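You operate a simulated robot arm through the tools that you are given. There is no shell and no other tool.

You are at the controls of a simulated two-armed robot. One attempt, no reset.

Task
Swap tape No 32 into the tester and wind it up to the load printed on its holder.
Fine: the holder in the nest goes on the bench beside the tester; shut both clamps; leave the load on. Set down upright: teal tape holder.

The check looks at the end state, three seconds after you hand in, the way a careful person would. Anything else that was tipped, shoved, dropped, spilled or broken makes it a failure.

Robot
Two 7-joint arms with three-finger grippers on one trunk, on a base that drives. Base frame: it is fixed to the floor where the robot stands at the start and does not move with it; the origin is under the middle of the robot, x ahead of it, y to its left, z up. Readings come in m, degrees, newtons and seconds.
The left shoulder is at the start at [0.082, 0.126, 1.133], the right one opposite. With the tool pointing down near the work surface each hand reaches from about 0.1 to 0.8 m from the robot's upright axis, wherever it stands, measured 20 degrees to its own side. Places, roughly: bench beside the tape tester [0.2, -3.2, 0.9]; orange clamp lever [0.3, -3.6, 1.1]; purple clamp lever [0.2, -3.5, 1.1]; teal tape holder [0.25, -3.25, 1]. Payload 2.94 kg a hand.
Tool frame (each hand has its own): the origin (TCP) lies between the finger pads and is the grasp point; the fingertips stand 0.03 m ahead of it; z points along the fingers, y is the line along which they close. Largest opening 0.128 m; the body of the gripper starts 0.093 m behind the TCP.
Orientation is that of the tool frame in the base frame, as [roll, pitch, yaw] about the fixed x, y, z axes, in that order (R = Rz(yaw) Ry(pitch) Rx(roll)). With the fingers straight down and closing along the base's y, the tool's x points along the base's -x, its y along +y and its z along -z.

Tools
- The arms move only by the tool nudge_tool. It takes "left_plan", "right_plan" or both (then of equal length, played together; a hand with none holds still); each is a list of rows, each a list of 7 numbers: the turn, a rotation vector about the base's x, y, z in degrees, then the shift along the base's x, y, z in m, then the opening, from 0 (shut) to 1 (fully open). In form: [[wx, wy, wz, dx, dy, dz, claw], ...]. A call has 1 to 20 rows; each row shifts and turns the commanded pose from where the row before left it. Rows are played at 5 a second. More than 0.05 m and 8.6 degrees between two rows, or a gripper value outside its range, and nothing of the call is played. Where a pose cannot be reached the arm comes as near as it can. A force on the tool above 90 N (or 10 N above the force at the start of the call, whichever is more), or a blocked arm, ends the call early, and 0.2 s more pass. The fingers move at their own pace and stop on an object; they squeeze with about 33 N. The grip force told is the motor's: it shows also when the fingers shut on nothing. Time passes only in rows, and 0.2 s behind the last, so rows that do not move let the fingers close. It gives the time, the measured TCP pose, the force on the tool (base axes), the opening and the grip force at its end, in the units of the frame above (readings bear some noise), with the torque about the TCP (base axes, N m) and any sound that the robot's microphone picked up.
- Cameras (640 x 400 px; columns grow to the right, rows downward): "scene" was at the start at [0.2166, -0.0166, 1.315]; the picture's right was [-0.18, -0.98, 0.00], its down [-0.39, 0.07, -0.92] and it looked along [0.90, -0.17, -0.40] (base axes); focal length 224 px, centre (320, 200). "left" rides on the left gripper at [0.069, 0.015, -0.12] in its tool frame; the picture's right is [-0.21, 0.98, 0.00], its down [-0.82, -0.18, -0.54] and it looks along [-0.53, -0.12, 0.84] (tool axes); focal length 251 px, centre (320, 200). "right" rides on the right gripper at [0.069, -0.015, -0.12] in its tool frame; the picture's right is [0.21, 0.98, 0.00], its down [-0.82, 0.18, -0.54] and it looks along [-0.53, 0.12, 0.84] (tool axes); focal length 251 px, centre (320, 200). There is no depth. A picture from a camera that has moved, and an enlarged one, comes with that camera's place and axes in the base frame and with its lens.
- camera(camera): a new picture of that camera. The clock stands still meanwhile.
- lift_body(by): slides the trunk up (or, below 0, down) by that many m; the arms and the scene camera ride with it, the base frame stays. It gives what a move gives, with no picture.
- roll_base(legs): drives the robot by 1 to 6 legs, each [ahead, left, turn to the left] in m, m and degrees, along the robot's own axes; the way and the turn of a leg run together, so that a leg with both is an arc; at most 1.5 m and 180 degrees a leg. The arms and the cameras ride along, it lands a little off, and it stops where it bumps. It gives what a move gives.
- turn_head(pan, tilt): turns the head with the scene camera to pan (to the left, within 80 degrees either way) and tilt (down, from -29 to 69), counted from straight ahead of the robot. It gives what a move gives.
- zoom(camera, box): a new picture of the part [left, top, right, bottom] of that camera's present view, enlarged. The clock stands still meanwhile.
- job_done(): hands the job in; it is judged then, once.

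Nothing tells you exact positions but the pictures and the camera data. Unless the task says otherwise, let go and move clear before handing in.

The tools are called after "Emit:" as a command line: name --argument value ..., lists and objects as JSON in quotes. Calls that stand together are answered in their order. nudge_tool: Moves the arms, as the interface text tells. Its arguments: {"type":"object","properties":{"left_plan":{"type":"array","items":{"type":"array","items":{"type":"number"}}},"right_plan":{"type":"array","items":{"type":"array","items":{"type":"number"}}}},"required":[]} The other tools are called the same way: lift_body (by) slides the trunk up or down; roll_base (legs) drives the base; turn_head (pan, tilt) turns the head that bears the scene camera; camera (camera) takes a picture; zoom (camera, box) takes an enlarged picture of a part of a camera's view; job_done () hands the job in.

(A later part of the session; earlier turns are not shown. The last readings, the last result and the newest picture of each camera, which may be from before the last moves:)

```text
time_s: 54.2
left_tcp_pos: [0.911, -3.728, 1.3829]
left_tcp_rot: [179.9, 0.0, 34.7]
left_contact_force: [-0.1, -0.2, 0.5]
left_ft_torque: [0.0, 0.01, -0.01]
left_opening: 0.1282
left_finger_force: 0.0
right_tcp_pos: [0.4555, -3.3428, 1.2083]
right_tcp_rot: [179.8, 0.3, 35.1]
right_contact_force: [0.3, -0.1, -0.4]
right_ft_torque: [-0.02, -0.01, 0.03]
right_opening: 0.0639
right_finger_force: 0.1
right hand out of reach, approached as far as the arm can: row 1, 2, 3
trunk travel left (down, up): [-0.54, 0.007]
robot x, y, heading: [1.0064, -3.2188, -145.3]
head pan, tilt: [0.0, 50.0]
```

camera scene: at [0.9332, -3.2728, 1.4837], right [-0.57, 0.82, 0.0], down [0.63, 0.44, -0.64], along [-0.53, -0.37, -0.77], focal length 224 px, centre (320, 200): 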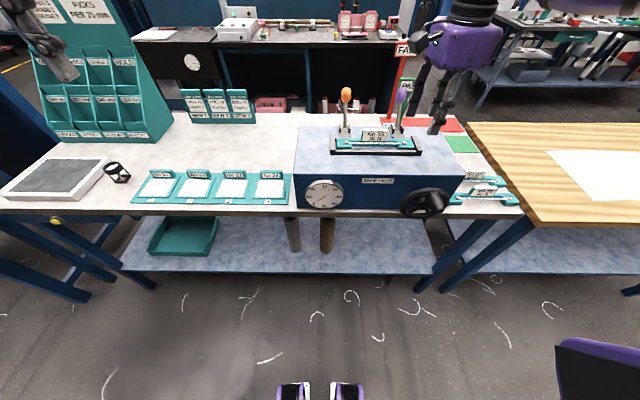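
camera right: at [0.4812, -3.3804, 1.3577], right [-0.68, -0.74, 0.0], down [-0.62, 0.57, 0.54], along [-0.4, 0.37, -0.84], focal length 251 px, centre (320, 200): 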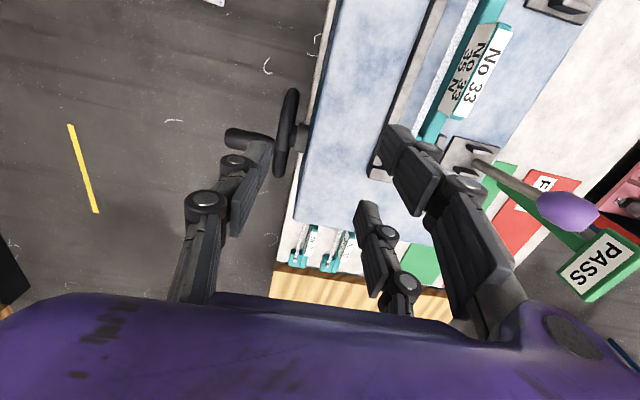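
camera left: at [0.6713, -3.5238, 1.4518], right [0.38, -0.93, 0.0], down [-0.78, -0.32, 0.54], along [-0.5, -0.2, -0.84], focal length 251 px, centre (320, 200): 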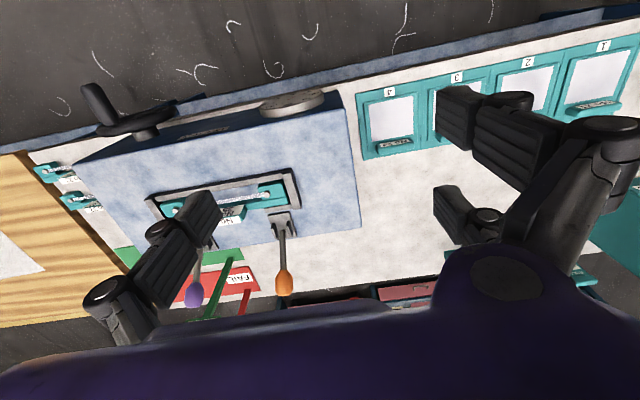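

The boundary is positional: the hand can't get far enough inward when extended. I'll pull the hand back, turn it to the front-back closing yaw again, and bring the base closer to the bench instead.

Emit:
nudge_tool --right_plan '[[0, 0, -8.2, 0.0099, 0.0068, 0.005, 0.5], [0, 0, -8.2, 0.0099, 0.0068, 0.005, 0.5], [0, 0, -8.2, 0.0099, 0.0068, 0.005, 0.5], [0, 0, -8.2, 0.0099, 0.0068, 0.005, 0.5], [0, 0, -8.2, 0.0099, 0.0068, 0.005, 0.5], [0, 0, -8.2, 0.0099, 0.0068, 0, 0.5], [0, 0, -8.2, 0.0099, 0.0068, 0, 0.5], [0, 0, -8.2, 0.0099, 0.0068, 0, 0.5], [0, 0, -8.2, 0.0099, 0.0068, 0, 0.5], [0, 0, -8.2, 0.0099, 0.0068, 0, 0.5], [0, 0, -8.2, 0.0099, 0.0068, 0, 0.5]]'

Emit:
roll_base --legs '[[0.12, 0.08, 0]]'

Emit:
turn_head --pan -15 --tilt 55

Emit:
camera --camera "scene"

```text
time_s: 56.6
left_tcp_pos: [0.9099, -3.7281, 1.3831]
left_tcp_rot: [180.0, 0.1, 34.8]
left_contact_force: [-0.1, -0.5, -0.4]
left_ft_torque: [-0.04, 0.03, 0.05]
left_opening: 0.128
left_finger_force: 0.0
right_tcp_pos: [0.5655, -3.2673, 1.236]
right_tcp_rot: [179.9, 0.3, -55.3]
right_contact_force: [0.4, 0.4, 0.1]
right_ft_torque: [-0.02, -0.01, 0.01]
right_opening: 0.0639
right_finger_force: 0.1
trunk travel left (down, up): [-0.54, 0.007]
robot x, y, heading: [1.0064, -3.2248, -145.3]
head pan, tilt: [0.0, 50.0]
```

```text
time_s: 58.0
left_tcp_pos: [0.8578, -3.8582, 1.3845]
left_tcp_rot: [180.0, 0.1, 34.8]
left_contact_force: [0.1, 0.8, 0.0]
left_ft_torque: [-0.04, 0.03, 0.02]
left_opening: 0.1281
left_finger_force: 0.0
right_tcp_pos: [0.5127, -3.398, 1.2358]
right_tcp_rot: [179.8, 0.2, -55.2]
right_contact_force: [-0.6, 0.3, 0.2]
right_ft_torque: [-0.05, 0.02, -0.02]
right_opening: 0.0641
right_finger_force: 0.0
trunk travel left (down, up): [-0.54, 0.007]
robot x, y, heading: [0.9538, -3.3564, -145.3]
head pan, tilt: [0.0, 50.0]
```

```text
time_s: 58.8
left_tcp_pos: [0.8566, -3.8622, 1.3808]
left_tcp_rot: [-179.9, 0.1, 34.7]
left_contact_force: [-0.2, -0.3, 0.1]
left_ft_torque: [0.02, 0.0, -0.02]
left_opening: 0.128
left_finger_force: 0.1
right_tcp_pos: [0.5114, -3.4032, 1.2344]
right_tcp_rot: [-180.0, 0.2, -55.2]
right_contact_force: [0.1, -0.2, 0.0]
right_ft_torque: [0.01, 0.01, 0.02]
right_opening: 0.0639
right_finger_force: 0.1
trunk travel left (down, up): [-0.54, 0.007]
robot x, y, heading: [0.9514, -3.3528, -145.4]
head pan, tilt: [-15.0, 55.0]
```

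```text
taken
camera scene: at [0.8762, -3.3871, 1.4773], right [-0.34, 0.94, 0.0], down [0.77, 0.28, -0.57], along [-0.54, -0.19, -0.82], focal length 224 px, centre (320, 200)
```

scene: 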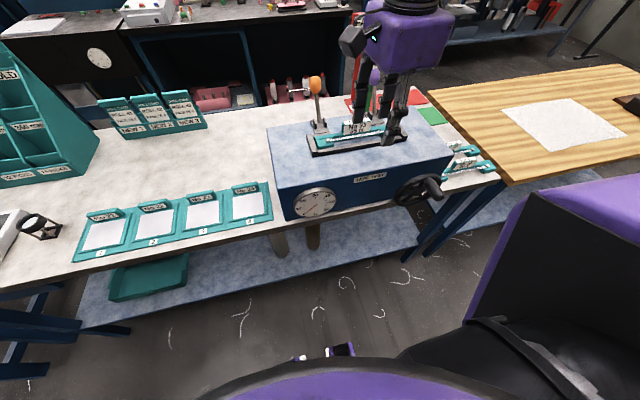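

Tab should now be in reach. I move above it at z≈1.20.

Emit:
nudge_tool --right_plan '[[0, 0, 0, -0.0366, -0.0153, -0.0085, 0.5], [0, 0, 0, -0.0366, -0.0153, -0.0085, 0.5], [0, 0, 0, -0.0366, -0.0153, -0.0085, 0.5], [0, 0, 0, -0.0366, -0.0153, -0.0085, 0.5]]'

Emit:
camera --camera "right"

Emit:
zoom --camera "scene" --box '[280, 60, 440, 180]'

```text
time_s: 59.8
left_tcp_pos: [0.8535, -3.8619, 1.3827]
left_tcp_rot: [179.9, -0.1, 34.7]
left_contact_force: [-0.4, -0.4, 0.0]
left_ft_torque: [-0.01, -0.05, 0.04]
left_opening: 0.1279
left_finger_force: 0.1
right_tcp_pos: [0.3635, -3.4605, 1.1986]
right_tcp_rot: [-179.9, 0.1, -55.3]
right_contact_force: [0.2, 0.9, -0.5]
right_ft_torque: [0.04, -0.07, 0.0]
right_opening: 0.064
right_finger_force: 0.1
trunk travel left (down, up): [-0.54, 0.007]
robot x, y, heading: [0.9515, -3.3576, -145.4]
head pan, tilt: [-15.0, 55.0]
```

```text
taken
camera right: at [0.4163, -3.5063, 1.3187], right [-0.68, -0.73, 0.0], down [-0.62, 0.57, 0.54], along [-0.4, 0.37, -0.84], focal length 251 px, centre (320, 200)
```

right: 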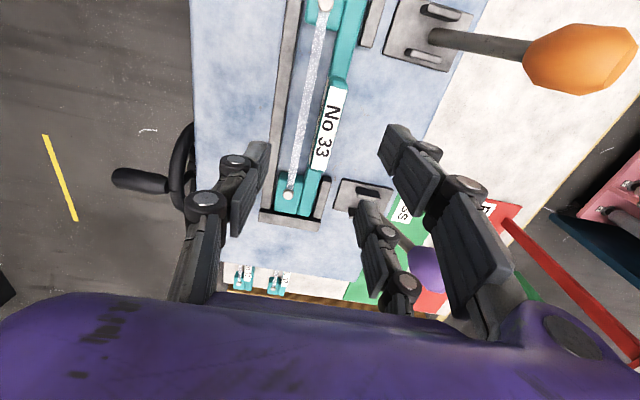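

```text
3.33 times, centred on (360, 120) of scene
camera zoom: at [0.8735, -3.3888, 1.4776], right [-0.36, 0.93, 0.0], down [0.76, 0.3, -0.58], along [-0.54, -0.21, -0.81], focal length 745 px, centre (187, 467)
```

zoom: 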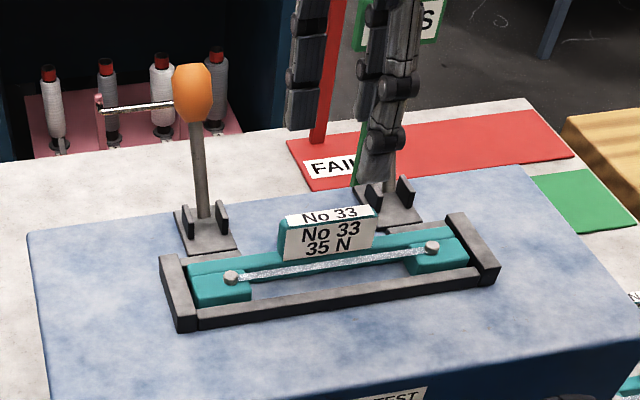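

The tab lies a few millimetres off the hand axis; I correct by 9 mm, descend to z≈1.122 and close gently.

Emit:
nudge_tool --right_plan '[[0, 0, 0, 0, -0.0086, -0.01, 0.5], [0, 0, 0, 0, 0, -0.02, 0.5], [0, 0, 0, 0, 0, -0.02, 0.5], [0, 0, 0, 0, 0, -0.015, 0.5]]'

Emit:
camera --camera "right"

Emit:
zoom --camera "scene" --box '[280, 60, 440, 180]'

```text
time_s: 60.8
left_tcp_pos: [0.8576, -3.8609, 1.3827]
left_tcp_rot: [-180.0, 0.1, 34.6]
left_contact_force: [0.2, 0.0, 0.1]
left_ft_torque: [0.02, -0.02, 0.01]
left_opening: 0.1281
left_finger_force: 0.1
right_tcp_pos: [0.3739, -3.4495, 1.1394]
right_tcp_rot: [179.8, 0.1, -55.3]
right_contact_force: [-0.2, -0.1, 0.4]
right_ft_torque: [0.0, 0.03, 0.03]
right_opening: 0.0638
right_finger_force: 0.1
right hand out of reach, approached as far as the arm can: row 1, 2, 3, 4
trunk travel left (down, up): [-0.54, 0.007]
robot x, y, heading: [0.9497, -3.3537, -145.3]
head pan, tilt: [-15.0, 55.0]
```

```text
taken
camera right: at [0.4282, -3.496, 1.2605], right [-0.68, -0.73, 0.0], down [-0.61, 0.57, 0.54], along [-0.4, 0.37, -0.84], focal length 251 px, centre (320, 200)
```

right: 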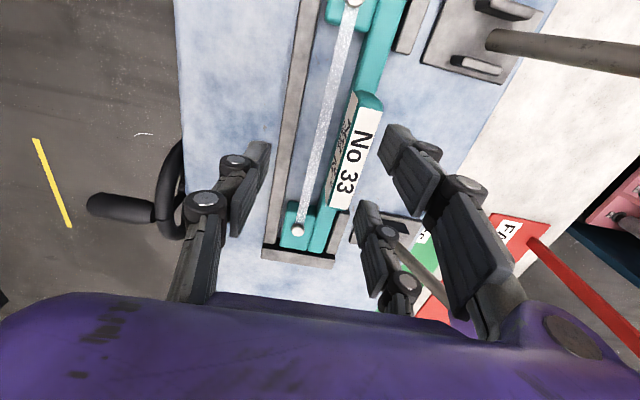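

```text
3.33 times, centred on (360, 120) of scene
camera zoom: at [0.8766, -3.386, 1.4774], right [-0.34, 0.94, 0.0], down [0.77, 0.28, -0.57], along [-0.54, -0.19, -0.82], focal length 745 px, centre (187, 467)
```

zoom: 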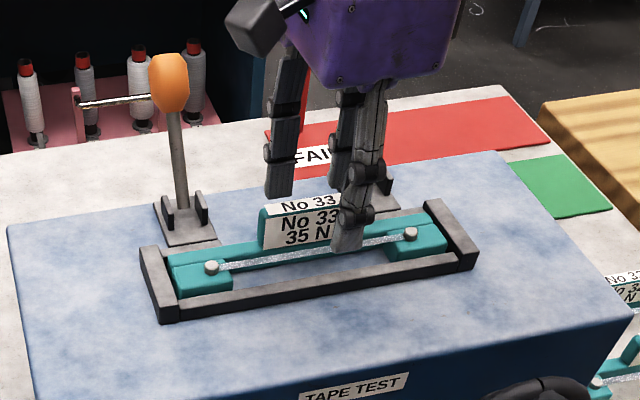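

The arm slid off target by about 2 cm at its limit again, so I lift, shift the base left 0.12 m so the nest falls well inside the right hand's zone, and redo it.

Emit:
nudge_tool --right_plan '[[0, 0, 0, 0.01, 0.007, 0.03, 0.5], [0, 0, 0, 0.01, 0.007, 0.03, 0.5], [0, 0, 0, 0.01, 0.007, 0.01, 0.5]]'

Emit:
roll_base --legs '[[0.03, 0.12, 0]]'

```text
time_s: 61.6
left_tcp_pos: [0.8574, -3.8611, 1.382]
left_tcp_rot: [-180.0, 0.1, 34.7]
left_contact_force: [-1.5, 0.3, 0.4]
left_ft_torque: [0.04, -0.03, 0.0]
left_opening: 0.128
left_finger_force: 0.1
right_tcp_pos: [0.4055, -3.4282, 1.2093]
right_tcp_rot: [-180.0, 0.2, -55.2]
right_contact_force: [-0.3, 0.1, -1.0]
right_ft_torque: [0.0, 0.03, 0.01]
right_opening: 0.0641
right_finger_force: 0.1
trunk travel left (down, up): [-0.54, 0.007]
robot x, y, heading: [0.9479, -3.3528, -145.5]
head pan, tilt: [-15.0, 55.0]
```

```text
time_s: 63.3
left_tcp_pos: [0.9019, -3.9744, 1.3822]
left_tcp_rot: [180.0, 0.1, 34.8]
left_contact_force: [-0.8, -0.4, 0.0]
left_ft_torque: [0.0, 0.02, -0.01]
left_opening: 0.1281
left_finger_force: 0.0
right_tcp_pos: [0.4497, -3.5434, 1.21]
right_tcp_rot: [-180.0, 0.2, -55.1]
right_contact_force: [-1.0, 0.1, -0.4]
right_ft_torque: [0.0, -0.01, -0.01]
right_opening: 0.064
right_finger_force: 0.1
trunk travel left (down, up): [-0.54, 0.007]
robot x, y, heading: [0.9958, -3.4652, -145.4]
head pan, tilt: [-15.0, 55.0]
```

Emit:
nudge_tool --right_plan '[[0, 0, 0, -0.0287, 0.0248, 0, 0.5], [0, 0, 0, -0.0287, 0.0248, -0.01, 0.5], [0, 0, 0, -0.0288, 0.0248, -0.01, 0.5]]'

Emit:
camera --camera "right"

```text
time_s: 64.1
left_tcp_pos: [0.9017, -3.9761, 1.3824]
left_tcp_rot: [180.0, 0.0, 34.8]
left_contact_force: [0.2, 0.0, -0.1]
left_ft_torque: [0.0, -0.04, -0.03]
left_opening: 0.1279
left_finger_force: 0.0
right_tcp_pos: [0.3624, -3.4686, 1.1884]
right_tcp_rot: [-180.0, 0.2, -55.1]
right_contact_force: [-0.4, -0.6, -1.4]
right_ft_torque: [0.01, -0.01, 0.0]
right_opening: 0.0638
right_finger_force: 0.1
trunk travel left (down, up): [-0.54, 0.007]
robot x, y, heading: [0.9965, -3.4692, -145.2]
head pan, tilt: [-15.0, 55.0]
```

```text
taken
camera right: at [0.4159, -3.516, 1.3084], right [-0.68, -0.73, 0.0], down [-0.62, 0.57, 0.54], along [-0.4, 0.37, -0.84], focal length 251 px, centre (320, 200)
```

right: 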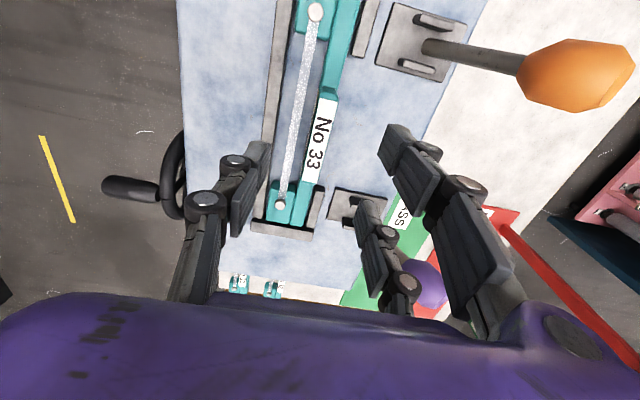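

Centred within about 2 mm now. I descend to z≈1.121 and check before closing.

Emit:
nudge_tool --right_plan '[[0, 0, 0, 0, 0, -0.02, 0.5], [0, 0, 0, 0, 0, -0.02, 0.5], [0, 0, 0, 0, 0, -0.018, 0.5], [0, 0, 0, 0, 0, -0.009, 0.5]]'

Emit:
camera --camera "right"

Emit:
zoom --camera "scene" --box '[320, 40, 480, 160]'

```text
time_s: 65.1
left_tcp_pos: [0.9024, -3.9761, 1.3826]
left_tcp_rot: [179.9, 0.1, 34.8]
left_contact_force: [0.6, 0.0, -0.3]
left_ft_torque: [0.0, -0.01, 0.03]
left_opening: 0.1281
left_finger_force: 0.1
right_tcp_pos: [0.3639, -3.4699, 1.1227]
right_tcp_rot: [-180.0, 0.2, -55.1]
right_contact_force: [0.7, 0.3, 0.3]
right_ft_torque: [0.04, -0.02, -0.02]
right_opening: 0.0639
right_finger_force: 0.1
trunk travel left (down, up): [-0.54, 0.007]
robot x, y, heading: [0.9961, -3.4713, -145.3]
head pan, tilt: [-15.0, 55.0]
```

```text
taken
camera right: at [0.4171, -3.517, 1.2428], right [-0.68, -0.73, 0.0], down [-0.62, 0.57, 0.54], along [-0.4, 0.37, -0.84], focal length 251 px, centre (320, 200)
```

right: 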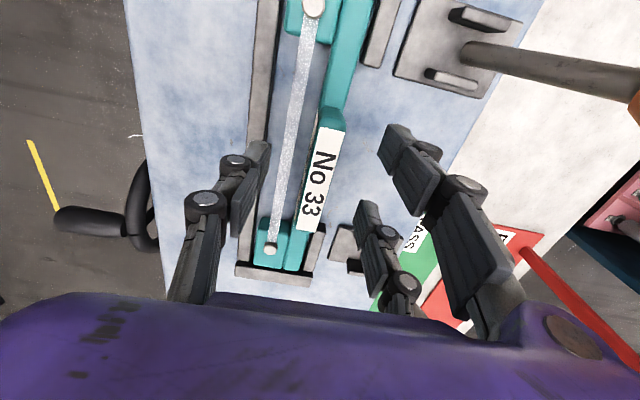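

```text
3.33 times, centred on (400, 100) of scene
camera zoom: at [0.9203, -3.5016, 1.4774], right [-0.34, 0.94, 0.0], down [0.77, 0.28, -0.57], along [-0.54, -0.19, -0.82], focal length 745 px, centre (53, 533)
```

zoom: 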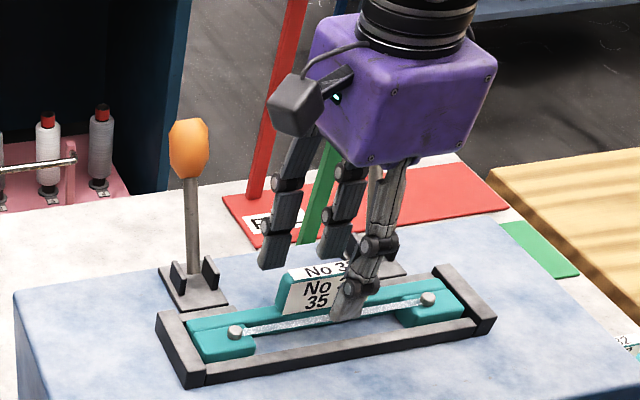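

Well centred over the tab. Now I close the fingers.

Emit:
nudge_tool --right_plan '[[0, 0, 0, 0, 0, 0, 0.25], [0, 0, 0, 0, 0, 0, 0.1], [0, 0, 0, 0, 0, 0, 0.0], [0, 0, 0, 0, 0, 0, 0.0]]'

Emit:
camera --camera "right"

Emit:
zoom --camera "scene" --box '[320, 40, 480, 160]'

```text
time_s: 66.1
left_tcp_pos: [0.9017, -3.9749, 1.382]
left_tcp_rot: [179.9, 0.0, 34.8]
left_contact_force: [-0.1, 0.7, -0.6]
left_ft_torque: [0.02, 0.01, 0.03]
left_opening: 0.128
left_finger_force: 0.1
right_tcp_pos: [0.3635, -3.4704, 1.1224]
right_tcp_rot: [179.9, 0.1, -54.9]
right_contact_force: [0.0, 0.6, 0.0]
right_ft_torque: [0.01, -0.01, 0.02]
right_opening: 0.0153
right_finger_force: 32.8
trunk travel left (down, up): [-0.54, 0.007]
robot x, y, heading: [0.9953, -3.4744, -144.9]
head pan, tilt: [-15.0, 55.0]
```

```text
taken
camera right: at [0.4172, -3.517, 1.2428], right [-0.68, -0.73, 0.0], down [-0.62, 0.57, 0.54], along [-0.4, 0.37, -0.84], focal length 251 px, centre (320, 200)
```

right: 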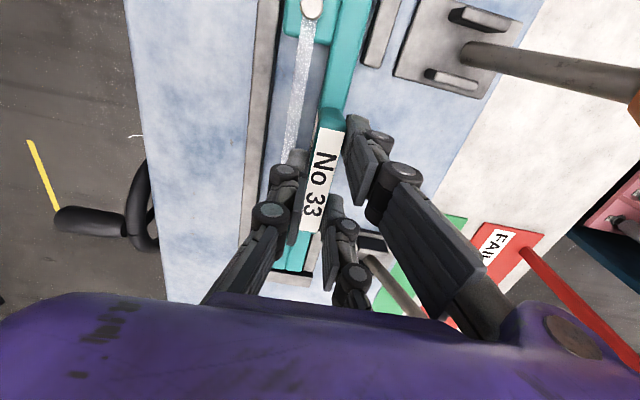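

```text
3.33 times, centred on (400, 100) of scene
camera zoom: at [0.9204, -3.5016, 1.4773], right [-0.34, 0.94, 0.0], down [0.77, 0.28, -0.57], along [-0.54, -0.19, -0.82], focal length 745 px, centre (53, 533)
```

zoom: 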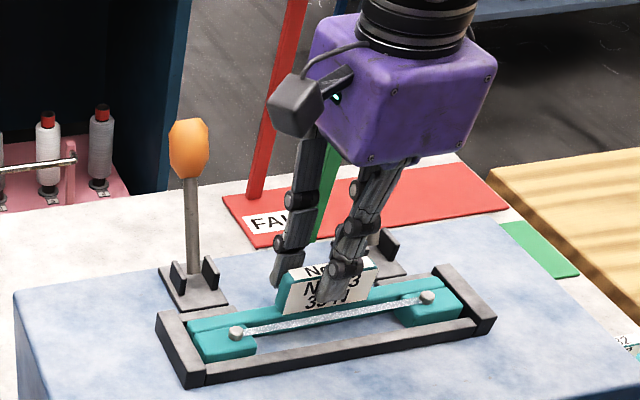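

Gripped the tab (15 mm thick, 33 N). I lift No 33 straight up.

Emit:
nudge_tool --right_plan '[[0, 0, 0, 0, 0, 0.01, 0], [0, 0, 0, 0, 0, 0.015, 0], [0, 0, 0, 0, 0, 0.02, 0], [0, 0, 0, 0, 0, 0.02, 0], [0, 0, 0, 0, 0, 0.02, 0]]'

Emit:
camera --camera "right"

Emit:
camera --camera "scene"

```text
time_s: 67.3
left_tcp_pos: [0.9031, -3.9771, 1.3823]
left_tcp_rot: [-179.9, 0.1, 34.9]
left_contact_force: [-0.2, 0.4, -0.4]
left_ft_torque: [0.01, 0.0, 0.03]
left_opening: 0.1281
left_finger_force: 0.1
right_tcp_pos: [0.363, -3.4693, 1.2078]
right_tcp_rot: [-179.9, 0.2, -55.2]
right_contact_force: [-1.2, 0.6, -0.2]
right_ft_torque: [0.01, 0.0, -0.03]
right_opening: 0.0152
right_finger_force: 33.4
trunk travel left (down, up): [-0.54, 0.007]
robot x, y, heading: [0.9926, -3.4715, -145.3]
head pan, tilt: [-15.0, 55.0]
```

```text
taken
camera right: at [0.4162, -3.5168, 1.3279], right [-0.68, -0.73, 0.0], down [-0.62, 0.57, 0.54], along [-0.4, 0.37, -0.84], focal length 251 px, centre (320, 200)
```

right: 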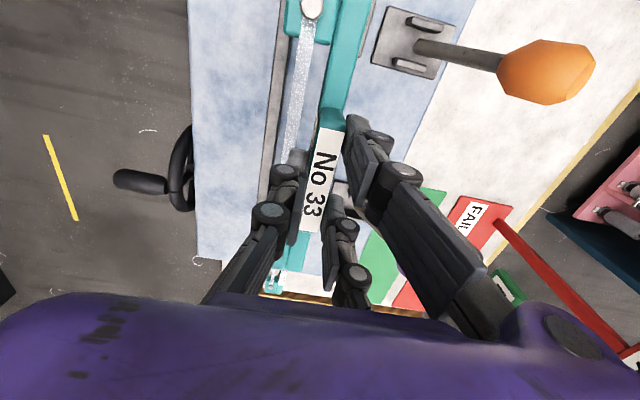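

```text
taken
camera scene: at [0.9187, -3.496, 1.4778], right [-0.26, 0.97, 0.0], down [0.79, 0.21, -0.58], along [-0.56, -0.15, -0.82], focal length 224 px, centre (320, 200)
```

scene: 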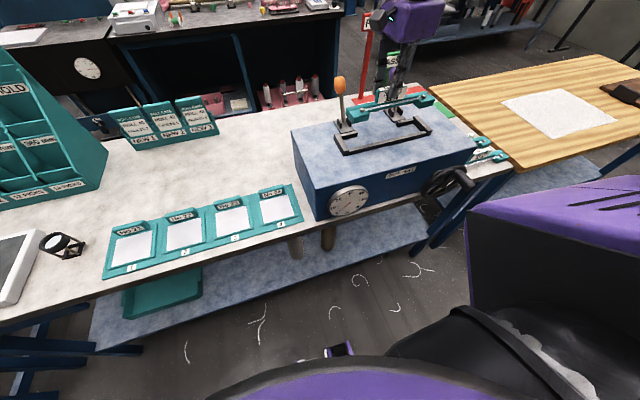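

No 33 is out. Free bench space lies behind No 32, before the green mat (about 0.16 m deep, 0.257 m wide; holder is 0.228 m long). I raise the holder and shift the base to the right so that spot is in reach.

Emit:
nudge_tool --right_plan '[[0, 0, 0, 0.008, 0.0055, 0.02, 0], [0, 0, 0, 0.008, 0.0055, 0.02, 0], [0, 0, 0, 0.008, 0.0055, 0.02, 0]]'

Emit:
roll_base --legs '[[0.0, -0.37, 0]]'

Emit:
turn_head --pan -20 --tilt 55

Emit:
camera --camera "scene"

Emit:
camera --camera "right"

```text
time_s: 68.1
left_tcp_pos: [0.902, -3.9767, 1.3833]
left_tcp_rot: [-180.0, 0.1, 34.9]
left_contact_force: [-0.1, 1.3, -0.6]
left_ft_torque: [-0.01, 0.01, -0.01]
left_opening: 0.1282
left_finger_force: 0.1
right_tcp_pos: [0.3881, -3.4522, 1.27]
right_tcp_rot: [179.9, 0.2, -55.2]
right_contact_force: [0.2, 0.4, -1.7]
right_ft_torque: [-0.03, -0.02, 0.02]
right_opening: 0.0152
right_finger_force: 32.8
trunk travel left (down, up): [-0.54, 0.007]
robot x, y, heading: [0.9979, -3.4717, -145.0]
head pan, tilt: [-15.0, 55.0]
```

```text
time_s: 71.9
left_tcp_pos: [0.6917, -3.6736, 1.383]
left_tcp_rot: [-180.0, 0.1, 34.7]
left_contact_force: [-0.2, 0.3, 0.4]
left_ft_torque: [-0.03, -0.04, -0.01]
left_opening: 0.1281
left_finger_force: 0.1
right_tcp_pos: [0.1771, -3.1501, 1.2686]
right_tcp_rot: [-179.9, 0.1, -55.1]
right_contact_force: [-0.2, -0.9, -1.5]
right_ft_torque: [0.0, 0.01, 0.01]
right_opening: 0.015
right_finger_force: 33.2
trunk travel left (down, up): [-0.54, 0.007]
robot x, y, heading: [0.7824, -3.1697, -145.5]
head pan, tilt: [-15.0, 55.0]
```

```text
time_s: 72.5
left_tcp_pos: [0.6914, -3.6728, 1.3817]
left_tcp_rot: [-179.9, 0.1, 34.8]
left_contact_force: [-0.3, -0.2, 0.3]
left_ft_torque: [-0.02, -0.01, -0.01]
left_opening: 0.1278
left_finger_force: 0.1
right_tcp_pos: [0.177, -3.1502, 1.2674]
right_tcp_rot: [-180.0, 0.2, -55.1]
right_contact_force: [0.0, 0.6, -0.4]
right_ft_torque: [-0.03, 0.01, -0.01]
right_opening: 0.0154
right_finger_force: 33.0
trunk travel left (down, up): [-0.54, 0.007]
robot x, y, heading: [0.7865, -3.1689, -145.0]
head pan, tilt: [-20.0, 55.0]
```

```text
taken
camera scene: at [0.7059, -3.1797, 1.477], right [-0.08, 1.0, 0.0], down [0.82, 0.07, -0.57], along [-0.57, -0.05, -0.82], focal length 224 px, centre (320, 200)
```

scene: 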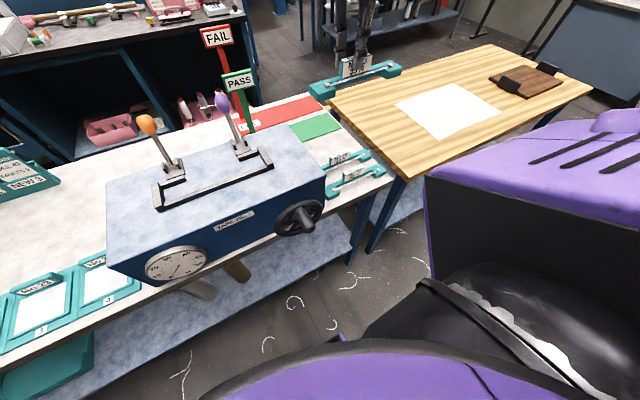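

```text
taken
camera right: at [0.2299, -3.1967, 1.3879], right [-0.68, -0.73, 0.0], down [-0.62, 0.57, 0.54], along [-0.4, 0.37, -0.84], focal length 251 px, centre (320, 200)
```

right: 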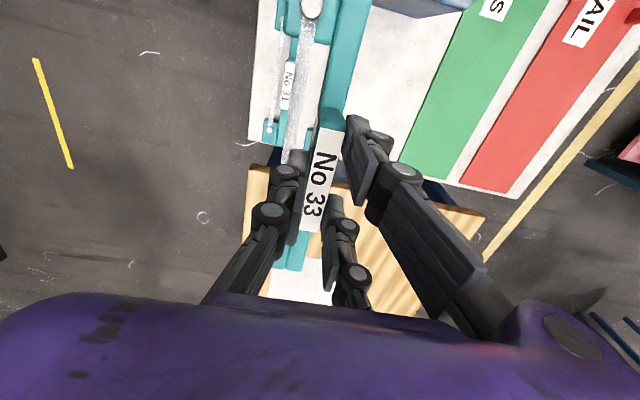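

The bench's right edge and the tester side are each about 1–2 cm clear of the holder ends here. I move 0.14 m forward over the free strip, lowering a little.

Emit:
nudge_tool --right_plan '[[0, 0, 0, -0.0288, -0.0199, -0.01, 0], [0, 0, 0, -0.0288, -0.0199, -0.02, 0], [0, 0, 0, -0.0288, -0.0199, -0.03, 0], [0, 0, 0, -0.0288, -0.0198, -0.03, 0]]'

Emit:
nudge_tool --right_plan '[[0, 0, 0, 0, 0, -0.03, 0], [0, 0, 0, 0, 0, -0.03, 0], [0, 0, 0, 0, 0, -0.03, 0], [0, 0, 0, 0, 0, -0.03, 0]]'

Emit:
camera --camera "right"

Emit:
zoom --camera "scene" --box '[230, 60, 430, 220]'

```text
time_s: 73.5
left_tcp_pos: [0.6923, -3.673, 1.3831]
left_tcp_rot: [-179.9, 0.1, 34.8]
left_contact_force: [0.3, 0.0, 0.8]
left_ft_torque: [-0.01, 0.04, -0.01]
left_opening: 0.128
left_finger_force: 0.1
right_tcp_pos: [0.0968, -3.1965, 1.1856]
right_tcp_rot: [179.7, 0.2, -55.2]
right_contact_force: [-0.3, 0.7, -0.1]
right_ft_torque: [0.01, 0.01, 0.03]
right_opening: 0.0154
right_finger_force: 33.3
right hand out of reach, approached as far as the arm can: row 3, 4
trunk travel left (down, up): [-0.54, 0.007]
robot x, y, heading: [0.7844, -3.1691, -145.1]
head pan, tilt: [-20.0, 55.0]
```

```text
time_s: 74.5
left_tcp_pos: [0.6906, -3.6731, 1.3821]
left_tcp_rot: [179.9, 0.0, 34.8]
left_contact_force: [0.7, 0.1, -0.1]
left_ft_torque: [-0.02, -0.01, 0.02]
left_opening: 0.128
left_finger_force: 0.0
right_tcp_pos: [0.1205, -3.172, 1.0775]
right_tcp_rot: [179.8, 0.3, -55.1]
right_contact_force: [0.0, 0.1, -0.5]
right_ft_torque: [-0.01, -0.02, -0.02]
right_opening: 0.0154
right_finger_force: 32.7
right hand out of reach, approached as far as the arm can: row 1, 2, 3, 4
trunk travel left (down, up): [-0.54, 0.007]
robot x, y, heading: [0.7882, -3.1678, -145.2]
head pan, tilt: [-20.0, 55.0]
```

```text
taken
camera right: at [0.1744, -3.2186, 1.1981], right [-0.68, -0.73, 0.0], down [-0.62, 0.57, 0.54], along [-0.4, 0.37, -0.84], focal length 251 px, centre (320, 200)
```

right: 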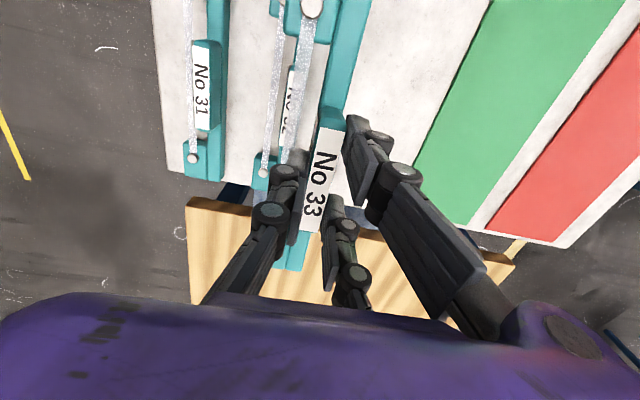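

```text
2.50 times, centred on (330, 140) of scene
camera zoom: at [0.7075, -3.1919, 1.4773], right [-0.26, 0.97, 0.0], down [0.79, 0.21, -0.57], along [-0.55, -0.15, -0.82], focal length 559 px, centre (295, 350)
```

zoom: 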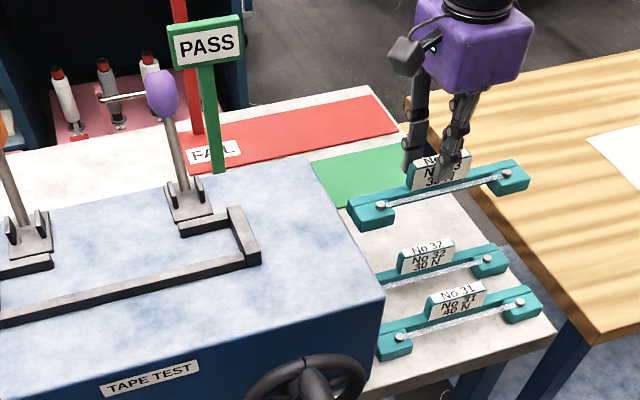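

Reach shrinks because the trunk is high relative to the bench. I raise the hand and then lower the trunk by 0.17 m, which should put the bench in the comfortable zone.

Emit:
nudge_tool --right_plan '[[0, 0, 0, 0, 0, 0.03, 0], [0, 0, 0, 0, 0, 0.03, 0], [0, 0, 0, 0, 0, 0.03, 0], [0, 0, 0, 0, 0, 0.03, 0]]'

Emit:
lift_body --by -0.12

```text
time_s: 75.5
left_tcp_pos: [0.6922, -3.673, 1.3821]
left_tcp_rot: [-179.9, 0.1, 34.8]
left_contact_force: [0.2, 0.9, -1.0]
left_ft_torque: [0.01, 0.03, -0.01]
left_opening: 0.1276
left_finger_force: 0.1
right_tcp_pos: [0.1209, -3.1739, 1.2001]
right_tcp_rot: [180.0, 0.2, -55.2]
right_contact_force: [0.0, -0.1, -0.6]
right_ft_torque: [0.01, -0.02, -0.01]
right_opening: 0.0151
right_finger_force: 32.9
trunk travel left (down, up): [-0.54, 0.007]
robot x, y, heading: [0.7825, -3.1655, -145.2]
head pan, tilt: [-20.0, 55.0]
```

```text
time_s: 77.0
left_tcp_pos: [0.692, -3.6724, 1.2625]
left_tcp_rot: [-179.9, 0.1, 34.8]
left_contact_force: [-0.3, -0.2, 0.3]
left_ft_torque: [0.01, 0.01, -0.02]
left_opening: 0.1281
left_finger_force: 0.1
right_tcp_pos: [0.1201, -3.1728, 1.0793]
right_tcp_rot: [179.9, 0.2, -55.1]
right_contact_force: [0.5, -0.1, -2.0]
right_ft_torque: [0.0, -0.02, 0.01]
right_opening: 0.0154
right_finger_force: 33.3
trunk travel left (down, up): [-0.42, 0.127]
robot x, y, heading: [0.787, -3.1684, -145.4]
head pan, tilt: [-20.0, 55.0]
```

Emit:
nudge_tool --right_plan '[[0, 0, 0, -0.0194, -0.019, 0, 0], [0, 0, 0, -0.0194, -0.019, 0, 0], [0, 0, 0, -0.0194, -0.019, 0, 0]]'

```text
time_s: 77.8
left_tcp_pos: [0.6919, -3.6742, 1.2607]
left_tcp_rot: [-179.9, 0.0, 34.8]
left_contact_force: [-0.3, 0.1, -1.6]
left_ft_torque: [0.03, -0.01, 0.01]
left_opening: 0.128
left_finger_force: 0.2
right_tcp_pos: [0.0617, -3.229, 1.0764]
right_tcp_rot: [-179.8, 0.3, -55.0]
right_contact_force: [0.1, -0.1, -1.0]
right_ft_torque: [0.03, -0.03, -0.01]
right_opening: 0.0153
right_finger_force: 33.1
trunk travel left (down, up): [-0.42, 0.127]
robot x, y, heading: [0.786, -3.1667, -145.1]
head pan, tilt: [-20.0, 55.0]
```

Reached. I check the picture before descending, planning to descend by lowering the trunk.

Emit:
camera --camera "right"

Emit:
zoom --camera "scene" --box '[230, 40, 430, 200]'

```text
taken
camera right: at [0.1147, -3.2771, 1.1965], right [-0.68, -0.73, -0.01], down [-0.62, 0.57, 0.54], along [-0.4, 0.37, -0.84], focal length 251 px, centre (320, 200)
```

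right: 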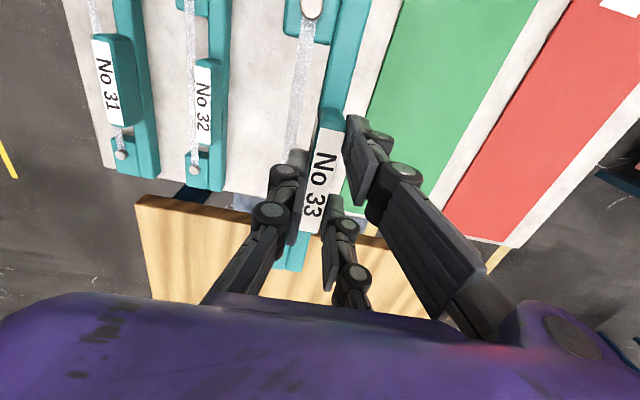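

```text
2.50 times, centred on (330, 120) of scene
camera zoom: at [0.628, -3.2314, 1.3412], right [-0.05, 1.0, 0.0], down [0.81, 0.04, -0.58], along [-0.58, -0.03, -0.81], focal length 559 px, centre (295, 400)
```

zoom: 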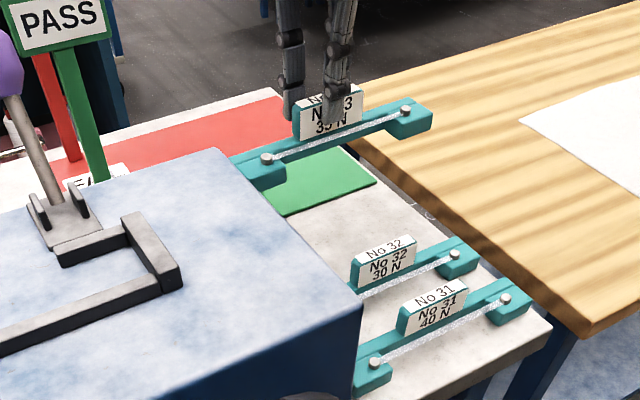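

Clearances are all over 1 cm (bench edge 14 mm, tester side ~18 mm, mat 40 mm, No 32 ~55 mm). I lower the trunk by 0.09 m.

Emit:
lift_body --by -0.09

Emit:
camera --camera "right"

Emit:
zoom --camera "scene" --box '[230, 20, 430, 180]'

```text
time_s: 79.1
left_tcp_pos: [0.6928, -3.6725, 1.1715]
left_tcp_rot: [-179.9, 0.0, 34.9]
left_contact_force: [0.1, -0.2, 0.2]
left_ft_torque: [0.02, -0.01, 0.01]
left_opening: 0.1278
left_finger_force: 0.0
right_tcp_pos: [0.0616, -3.2303, 0.9886]
right_tcp_rot: [179.9, 0.2, -55.1]
right_contact_force: [-0.1, 0.7, -0.1]
right_ft_torque: [-0.02, 0.03, 0.0]
right_opening: 0.0152
right_finger_force: 33.3
trunk travel left (down, up): [-0.33, 0.217]
robot x, y, heading: [0.782, -3.1684, -145.1]
head pan, tilt: [-20.0, 55.0]
```

```text
taken
camera right: at [0.1161, -3.2764, 1.1092], right [-0.68, -0.73, 0.0], down [-0.62, 0.57, 0.54], along [-0.4, 0.37, -0.84], focal length 251 px, centre (320, 200)
```

right: 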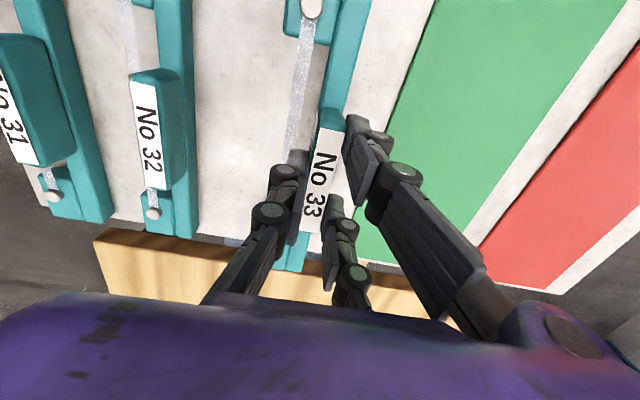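

```text
2.50 times, centred on (330, 100) of scene
camera zoom: at [0.6055, -3.2331, 1.2541], right [0.1, 0.99, 0.0], down [0.77, -0.08, -0.63], along [-0.63, 0.06, -0.78], focal length 559 px, centre (295, 450)
```

zoom: 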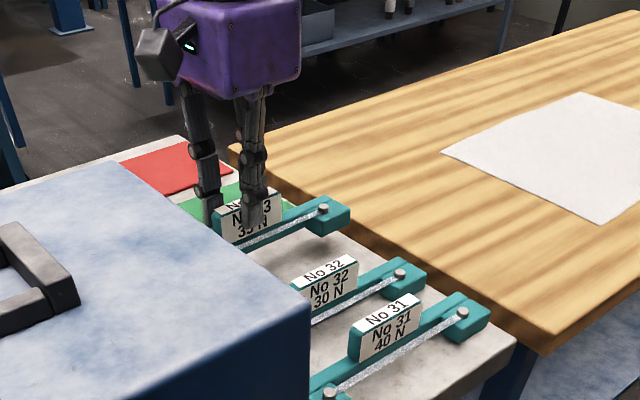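

Emit:
nudge_tool --right_plan '[[0, 0, 0, 0, 0, -0.005, 0], [0, 0, 0, 0, 0, -0.005, 0], [0, 0, 0, 0, 0, -0.005, 0], [0, 0, 0, 0, 0, 0, 0]]'

Emit:
nudge_tool --right_plan '[[0, 0, 0, 0, 0, -0.002, 0], [0, 0, 0, 0, 0, -0.002, 0], [0, 0, 0, 0, 0, 0, 0]]'

Emit:
zoom --camera "scene" --box '[280, 60, 400, 160]'

```text
time_s: 80.1
left_tcp_pos: [0.692, -3.6733, 1.1725]
left_tcp_rot: [-180.0, 0.2, 34.8]
left_contact_force: [-0.2, -0.4, 0.0]
left_ft_torque: [0.0, -0.03, 0.0]
left_opening: 0.1281
left_finger_force: 0.0
right_tcp_pos: [0.0631, -3.229, 0.9736]
right_tcp_rot: [-179.9, 0.2, -55.1]
right_contact_force: [0.3, 0.0, -0.5]
right_ft_torque: [-0.02, -0.01, -0.02]
right_opening: 0.0152
right_finger_force: 32.8
trunk travel left (down, up): [-0.33, 0.217]
robot x, y, heading: [0.7861, -3.1664, -145.3]
head pan, tilt: [-20.0, 55.0]
```

```text
time_s: 80.9
left_tcp_pos: [0.6912, -3.6727, 1.1733]
left_tcp_rot: [-180.0, 0.0, 34.7]
left_contact_force: [0.4, 0.0, 0.2]
left_ft_torque: [0.03, 0.01, -0.01]
left_opening: 0.1283
left_finger_force: 0.0
right_tcp_pos: [0.0626, -3.2296, 0.9692]
right_tcp_rot: [-180.0, 0.3, -55.2]
right_contact_force: [0.9, -0.3, -0.4]
right_ft_torque: [0.02, 0.02, 0.01]
right_opening: 0.0155
right_finger_force: 33.0
trunk travel left (down, up): [-0.33, 0.217]
robot x, y, heading: [0.7877, -3.1683, -145.2]
head pan, tilt: [-20.0, 55.0]
```

```text
4.00 times, centred on (340, 110) of scene
camera zoom: at [0.6056, -3.2353, 1.2531], right [0.07, 1.0, 0.0], down [0.78, -0.06, -0.62], along [-0.62, 0.05, -0.78], focal length 894 px, centre (240, 560)
```

zoom: 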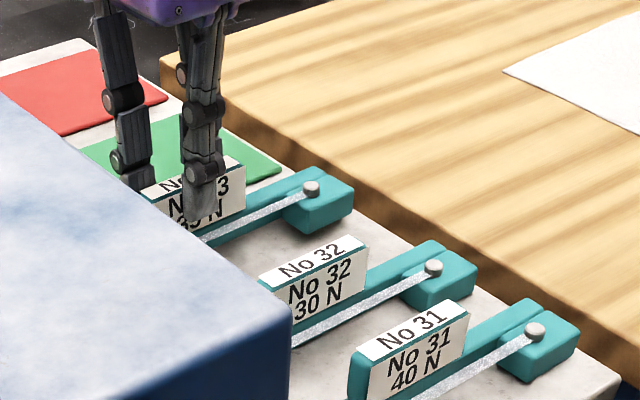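

Emit:
nudge_tool --right_plan '[[0, 0, 0, 0, 0, -0.002, 0], [0, 0, 0, 0, 0, -0.002, 0], [0, 0, 0, 0, 0, 0, 0]]'

Emit:
nudge_tool --right_plan '[[0, 0, 0, 0, 0, -0.002, 0], [0, 0, 0, 0, 0, 0, 0]]'

```text
time_s: 81.7
left_tcp_pos: [0.6916, -3.6737, 1.1733]
left_tcp_rot: [180.0, 0.2, 34.7]
left_contact_force: [-0.1, -0.6, -1.1]
left_ft_torque: [-0.02, 0.02, 0.02]
left_opening: 0.1277
left_finger_force: 0.0
right_tcp_pos: [0.0629, -3.2295, 0.9655]
right_tcp_rot: [180.0, 0.3, -55.2]
right_contact_force: [0.1, 0.5, -0.3]
right_ft_torque: [0.0, 0.04, 0.01]
right_opening: 0.0152
right_finger_force: 32.4
trunk travel left (down, up): [-0.33, 0.217]
robot x, y, heading: [0.7828, -3.1677, -145.2]
head pan, tilt: [-20.0, 55.0]
```

```text
time_s: 82.3
left_tcp_pos: [0.6926, -3.674, 1.1731]
left_tcp_rot: [-180.0, 0.1, 34.8]
left_contact_force: [-0.3, 1.0, 0.0]
left_ft_torque: [-0.02, 0.0, -0.02]
left_opening: 0.1282
left_finger_force: 0.0
right_tcp_pos: [0.0622, -3.2297, 0.9642]
right_tcp_rot: [180.0, 0.2, -55.1]
right_contact_force: [-0.1, -0.2, -0.6]
right_ft_torque: [0.02, 0.03, -0.03]
right_opening: 0.0153
right_finger_force: 32.4
trunk travel left (down, up): [-0.33, 0.217]
robot x, y, heading: [0.7869, -3.1663, -145.3]
head pan, tilt: [-20.0, 55.0]
```

Emit:
nudge_tool --right_plan '[[0, 0, 0, 0, 0, -0.002, 0], [0, 0, 0, 0, 0, -0.001, 0], [0, 0, 0, 0, 0, 0, 0]]'

Emit:
nudge_tool --right_plan '[[0, 0, 0, 0, 0, -0.001, 0], [0, 0, 0, 0, 0, -0.001, 0], [0, 0, 0, 0, 0, 0, 0]]'

Emit:
zoom --camera "scene" --box '[300, 80, 400, 150]'

```text
time_s: 83.1
left_tcp_pos: [0.6923, -3.6728, 1.1726]
left_tcp_rot: [-180.0, 0.2, 34.8]
left_contact_force: [-0.9, 0.0, -0.4]
left_ft_torque: [0.03, 0.01, 0.0]
left_opening: 0.128
left_finger_force: 0.1
right_tcp_pos: [0.0624, -3.2298, 0.9626]
right_tcp_rot: [179.8, 0.2, -55.1]
right_contact_force: [-3.5, 3.8, 15.7]
right_ft_torque: [-0.53, -0.38, 0.0]
right_opening: 0.0154
right_finger_force: 33.0
trunk travel left (down, up): [-0.33, 0.217]
robot x, y, heading: [0.7861, -3.1672, -145.2]
head pan, tilt: [-20.0, 55.0]
```

```text
time_s: 83.9
left_tcp_pos: [0.6929, -3.6713, 1.1733]
left_tcp_rot: [-180.0, 0.2, 34.8]
left_contact_force: [0.2, 0.0, 0.1]
left_ft_torque: [-0.02, -0.01, 0.01]
left_opening: 0.1282
left_finger_force: 0.0
right_tcp_pos: [0.0635, -3.2293, 0.961]
right_tcp_rot: [179.7, 0.3, -55.1]
right_contact_force: [-9.6, 2.4, 30.9]
right_ft_torque: [0.09, 0.24, -0.05]
right_opening: 0.0158
right_finger_force: 33.0
trunk travel left (down, up): [-0.33, 0.217]
robot x, y, heading: [0.7814, -3.1661, -145.3]
head pan, tilt: [-20.0, 55.0]
```

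```text
5.71 times, centred on (350, 115) of scene
camera zoom: at [0.6081, -3.2358, 1.2528], right [0.06, 1.0, 0.0], down [0.79, -0.05, -0.61], along [-0.61, 0.04, -0.79], focal length 1277 px, centre (149, 686)
```

zoom: 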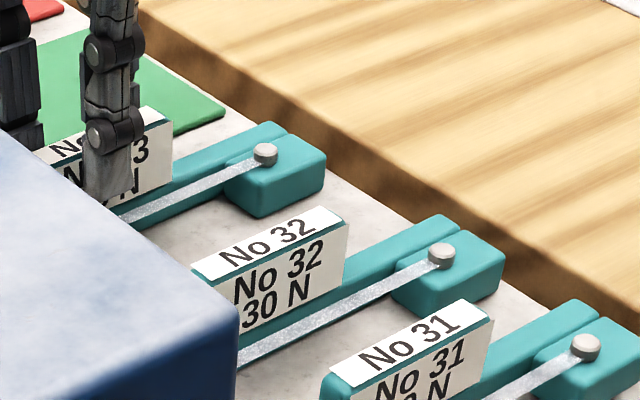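

Contact with the bench at TCP z≈0.963. I ease the pressure, open the fingers and rise straight up.

Emit:
nudge_tool --right_plan '[[0, 0, 0, 0, 0, 0.002, 0], [0, 0, 0, 0, 0, 0, 0], [0, 0, 0, 0, 0, 0, 0.3], [0, 0, 0, 0, 0, 0, 0.45], [0, 0, 0, 0, 0, 0, 0.45]]'

Emit:
nudge_tool --right_plan '[[0, 0, 0, 0, 0, 0.01, 0.45], [0, 0, 0, 0, 0, 0.02, 0.45], [0, 0, 0, 0, 0, 0.03, 0.45], [0, 0, 0, 0, 0, 0.03, 0.45]]'

Emit:
camera --camera "right"

Emit:
camera --camera "scene"

```text
time_s: 85.1
left_tcp_pos: [0.6912, -3.6734, 1.1727]
left_tcp_rot: [180.0, 0.0, 34.8]
left_contact_force: [-0.4, -0.6, 0.2]
left_ft_torque: [-0.01, 0.01, -0.02]
left_opening: 0.128
left_finger_force: 0.1
right_tcp_pos: [0.062, -3.229, 0.9591]
right_tcp_rot: [-179.8, 0.1, -55.1]
right_contact_force: [0.3, -0.2, 0.0]
right_ft_torque: [0.02, 0.02, -0.01]
right_opening: 0.0577
right_finger_force: 0.0
trunk travel left (down, up): [-0.33, 0.217]
robot x, y, heading: [0.785, -3.1685, -145.4]
head pan, tilt: [-20.0, 55.0]
```

```text
time_s: 86.1
left_tcp_pos: [0.693, -3.6732, 1.1733]
left_tcp_rot: [180.0, 0.1, 34.8]
left_contact_force: [-0.2, 0.6, -0.1]
left_ft_torque: [-0.01, 0.04, 0.01]
left_opening: 0.1277
left_finger_force: 0.0
right_tcp_pos: [0.0626, -3.23, 1.0522]
right_tcp_rot: [180.0, 0.1, -55.1]
right_contact_force: [-0.3, -0.3, 0.3]
right_ft_torque: [0.03, 0.0, 0.03]
right_opening: 0.0576
right_finger_force: 0.1
trunk travel left (down, up): [-0.33, 0.217]
robot x, y, heading: [0.7875, -3.1654, -145.1]
head pan, tilt: [-20.0, 55.0]
```

```text
taken
camera right: at [0.1154, -3.2766, 1.1713], right [-0.68, -0.73, 0.0], down [-0.62, 0.57, 0.54], along [-0.4, 0.37, -0.84], focal length 251 px, centre (320, 200)
```

right: 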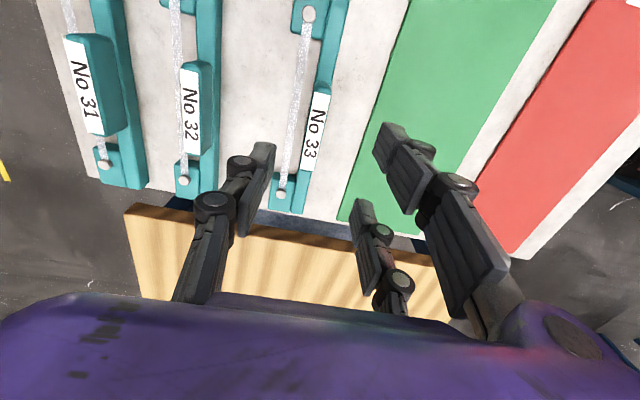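

```text
taken
camera scene: at [0.6081, -3.2285, 1.2518], right [0.17, 0.99, 0.0], down [0.78, -0.13, -0.61], along [-0.6, 0.1, -0.8], focal length 224 px, centre (320, 200)
```

scene: 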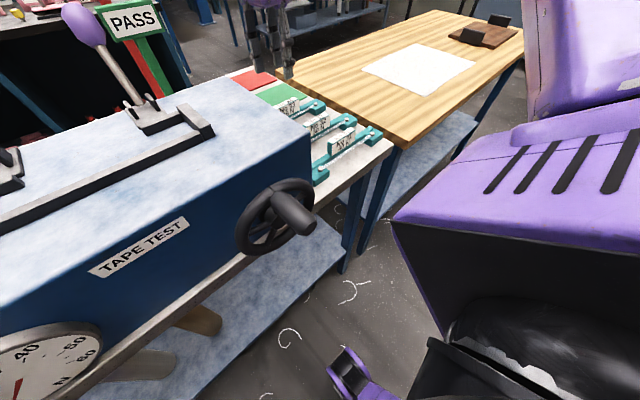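

No 33 stands upright behind No 32. Now I move over No 32's tab (0.109 m back) with the fingers half open.

Emit:
nudge_tool --right_plan '[[0, 0, 0, 0.0291, 0.0218, 0, 0.5], [0, 0, 0, 0.0291, 0.0218, 0, 0.5], [0, 0, 0, 0.0292, 0.0217, 0, 0.5], [0, 0, 0, 0, 0, 0, 0.5]]'

Emit:
camera --camera "right"

```text
time_s: 87.1
left_tcp_pos: [0.6919, -3.6735, 1.1727]
left_tcp_rot: [-179.9, 0.0, 34.8]
left_contact_force: [-0.6, -0.4, 0.3]
left_ft_torque: [0.03, -0.02, -0.01]
left_opening: 0.1281
left_finger_force: 0.0
right_tcp_pos: [0.1501, -3.1653, 1.0502]
right_tcp_rot: [-180.0, 0.2, -55.1]
right_contact_force: [-0.6, -0.1, -0.6]
right_ft_torque: [0.0, 0.01, 0.0]
right_opening: 0.0641
right_finger_force: 0.1
trunk travel left (down, up): [-0.33, 0.217]
robot x, y, heading: [0.7871, -3.1682, -145.2]
head pan, tilt: [-20.0, 55.0]
```

```text
taken
camera right: at [0.2028, -3.2121, 1.1707], right [-0.68, -0.73, 0.0], down [-0.62, 0.57, 0.54], along [-0.4, 0.37, -0.84], focal length 251 px, centre (320, 200)
```

right: 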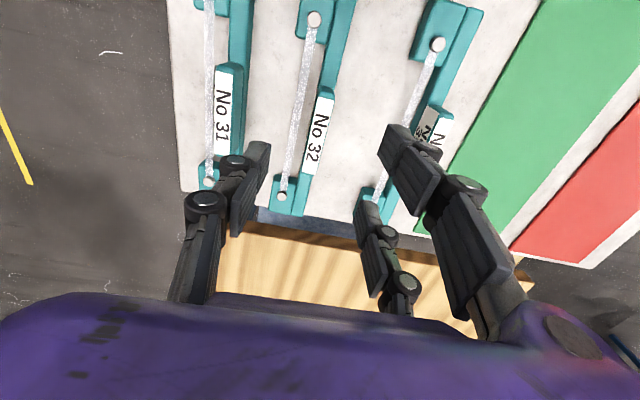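

Centred over No 32. Descend to TCP z≈0.962.

Emit:
nudge_tool --right_plan '[[0, 0, 0, 0, 0, -0.03, 0.5], [0, 0, 0, 0, 0, -0.03, 0.5], [0, 0, 0, 0, 0, -0.02, 0.5], [0, 0, 0, 0, 0, -0.008, 0.5], [0, 0, 0, 0, 0, 0, 0.5]]'

Emit:
camera --camera "right"

```text
time_s: 88.3
left_tcp_pos: [0.6913, -3.6736, 1.1727]
left_tcp_rot: [180.0, 0.1, 34.9]
left_contact_force: [0.0, -0.2, -0.1]
left_ft_torque: [0.03, -0.02, 0.01]
left_opening: 0.1278
left_finger_force: 0.1
right_tcp_pos: [0.1503, -3.1639, 0.9613]
right_tcp_rot: [-180.0, 0.3, -55.1]
right_contact_force: [0.5, -0.2, 0.2]
right_ft_torque: [-0.02, 0.01, 0.01]
right_opening: 0.0644
right_finger_force: 0.1
trunk travel left (down, up): [-0.33, 0.217]
robot x, y, heading: [0.7843, -3.1691, -145.3]
head pan, tilt: [-20.0, 55.0]
```

```text
taken
camera right: at [0.203, -3.211, 1.0819], right [-0.68, -0.73, 0.0], down [-0.62, 0.57, 0.54], along [-0.4, 0.37, -0.84], focal length 251 px, centre (320, 200)
```

right: 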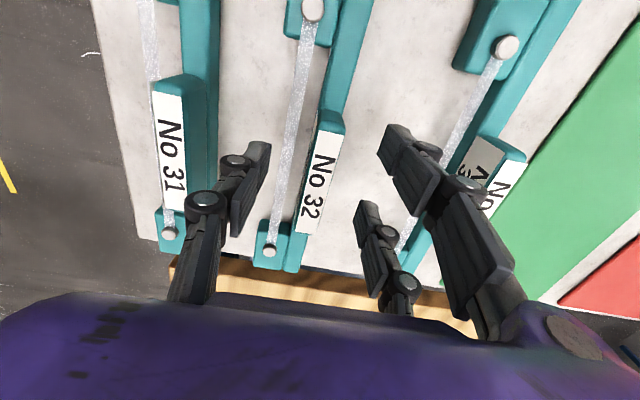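

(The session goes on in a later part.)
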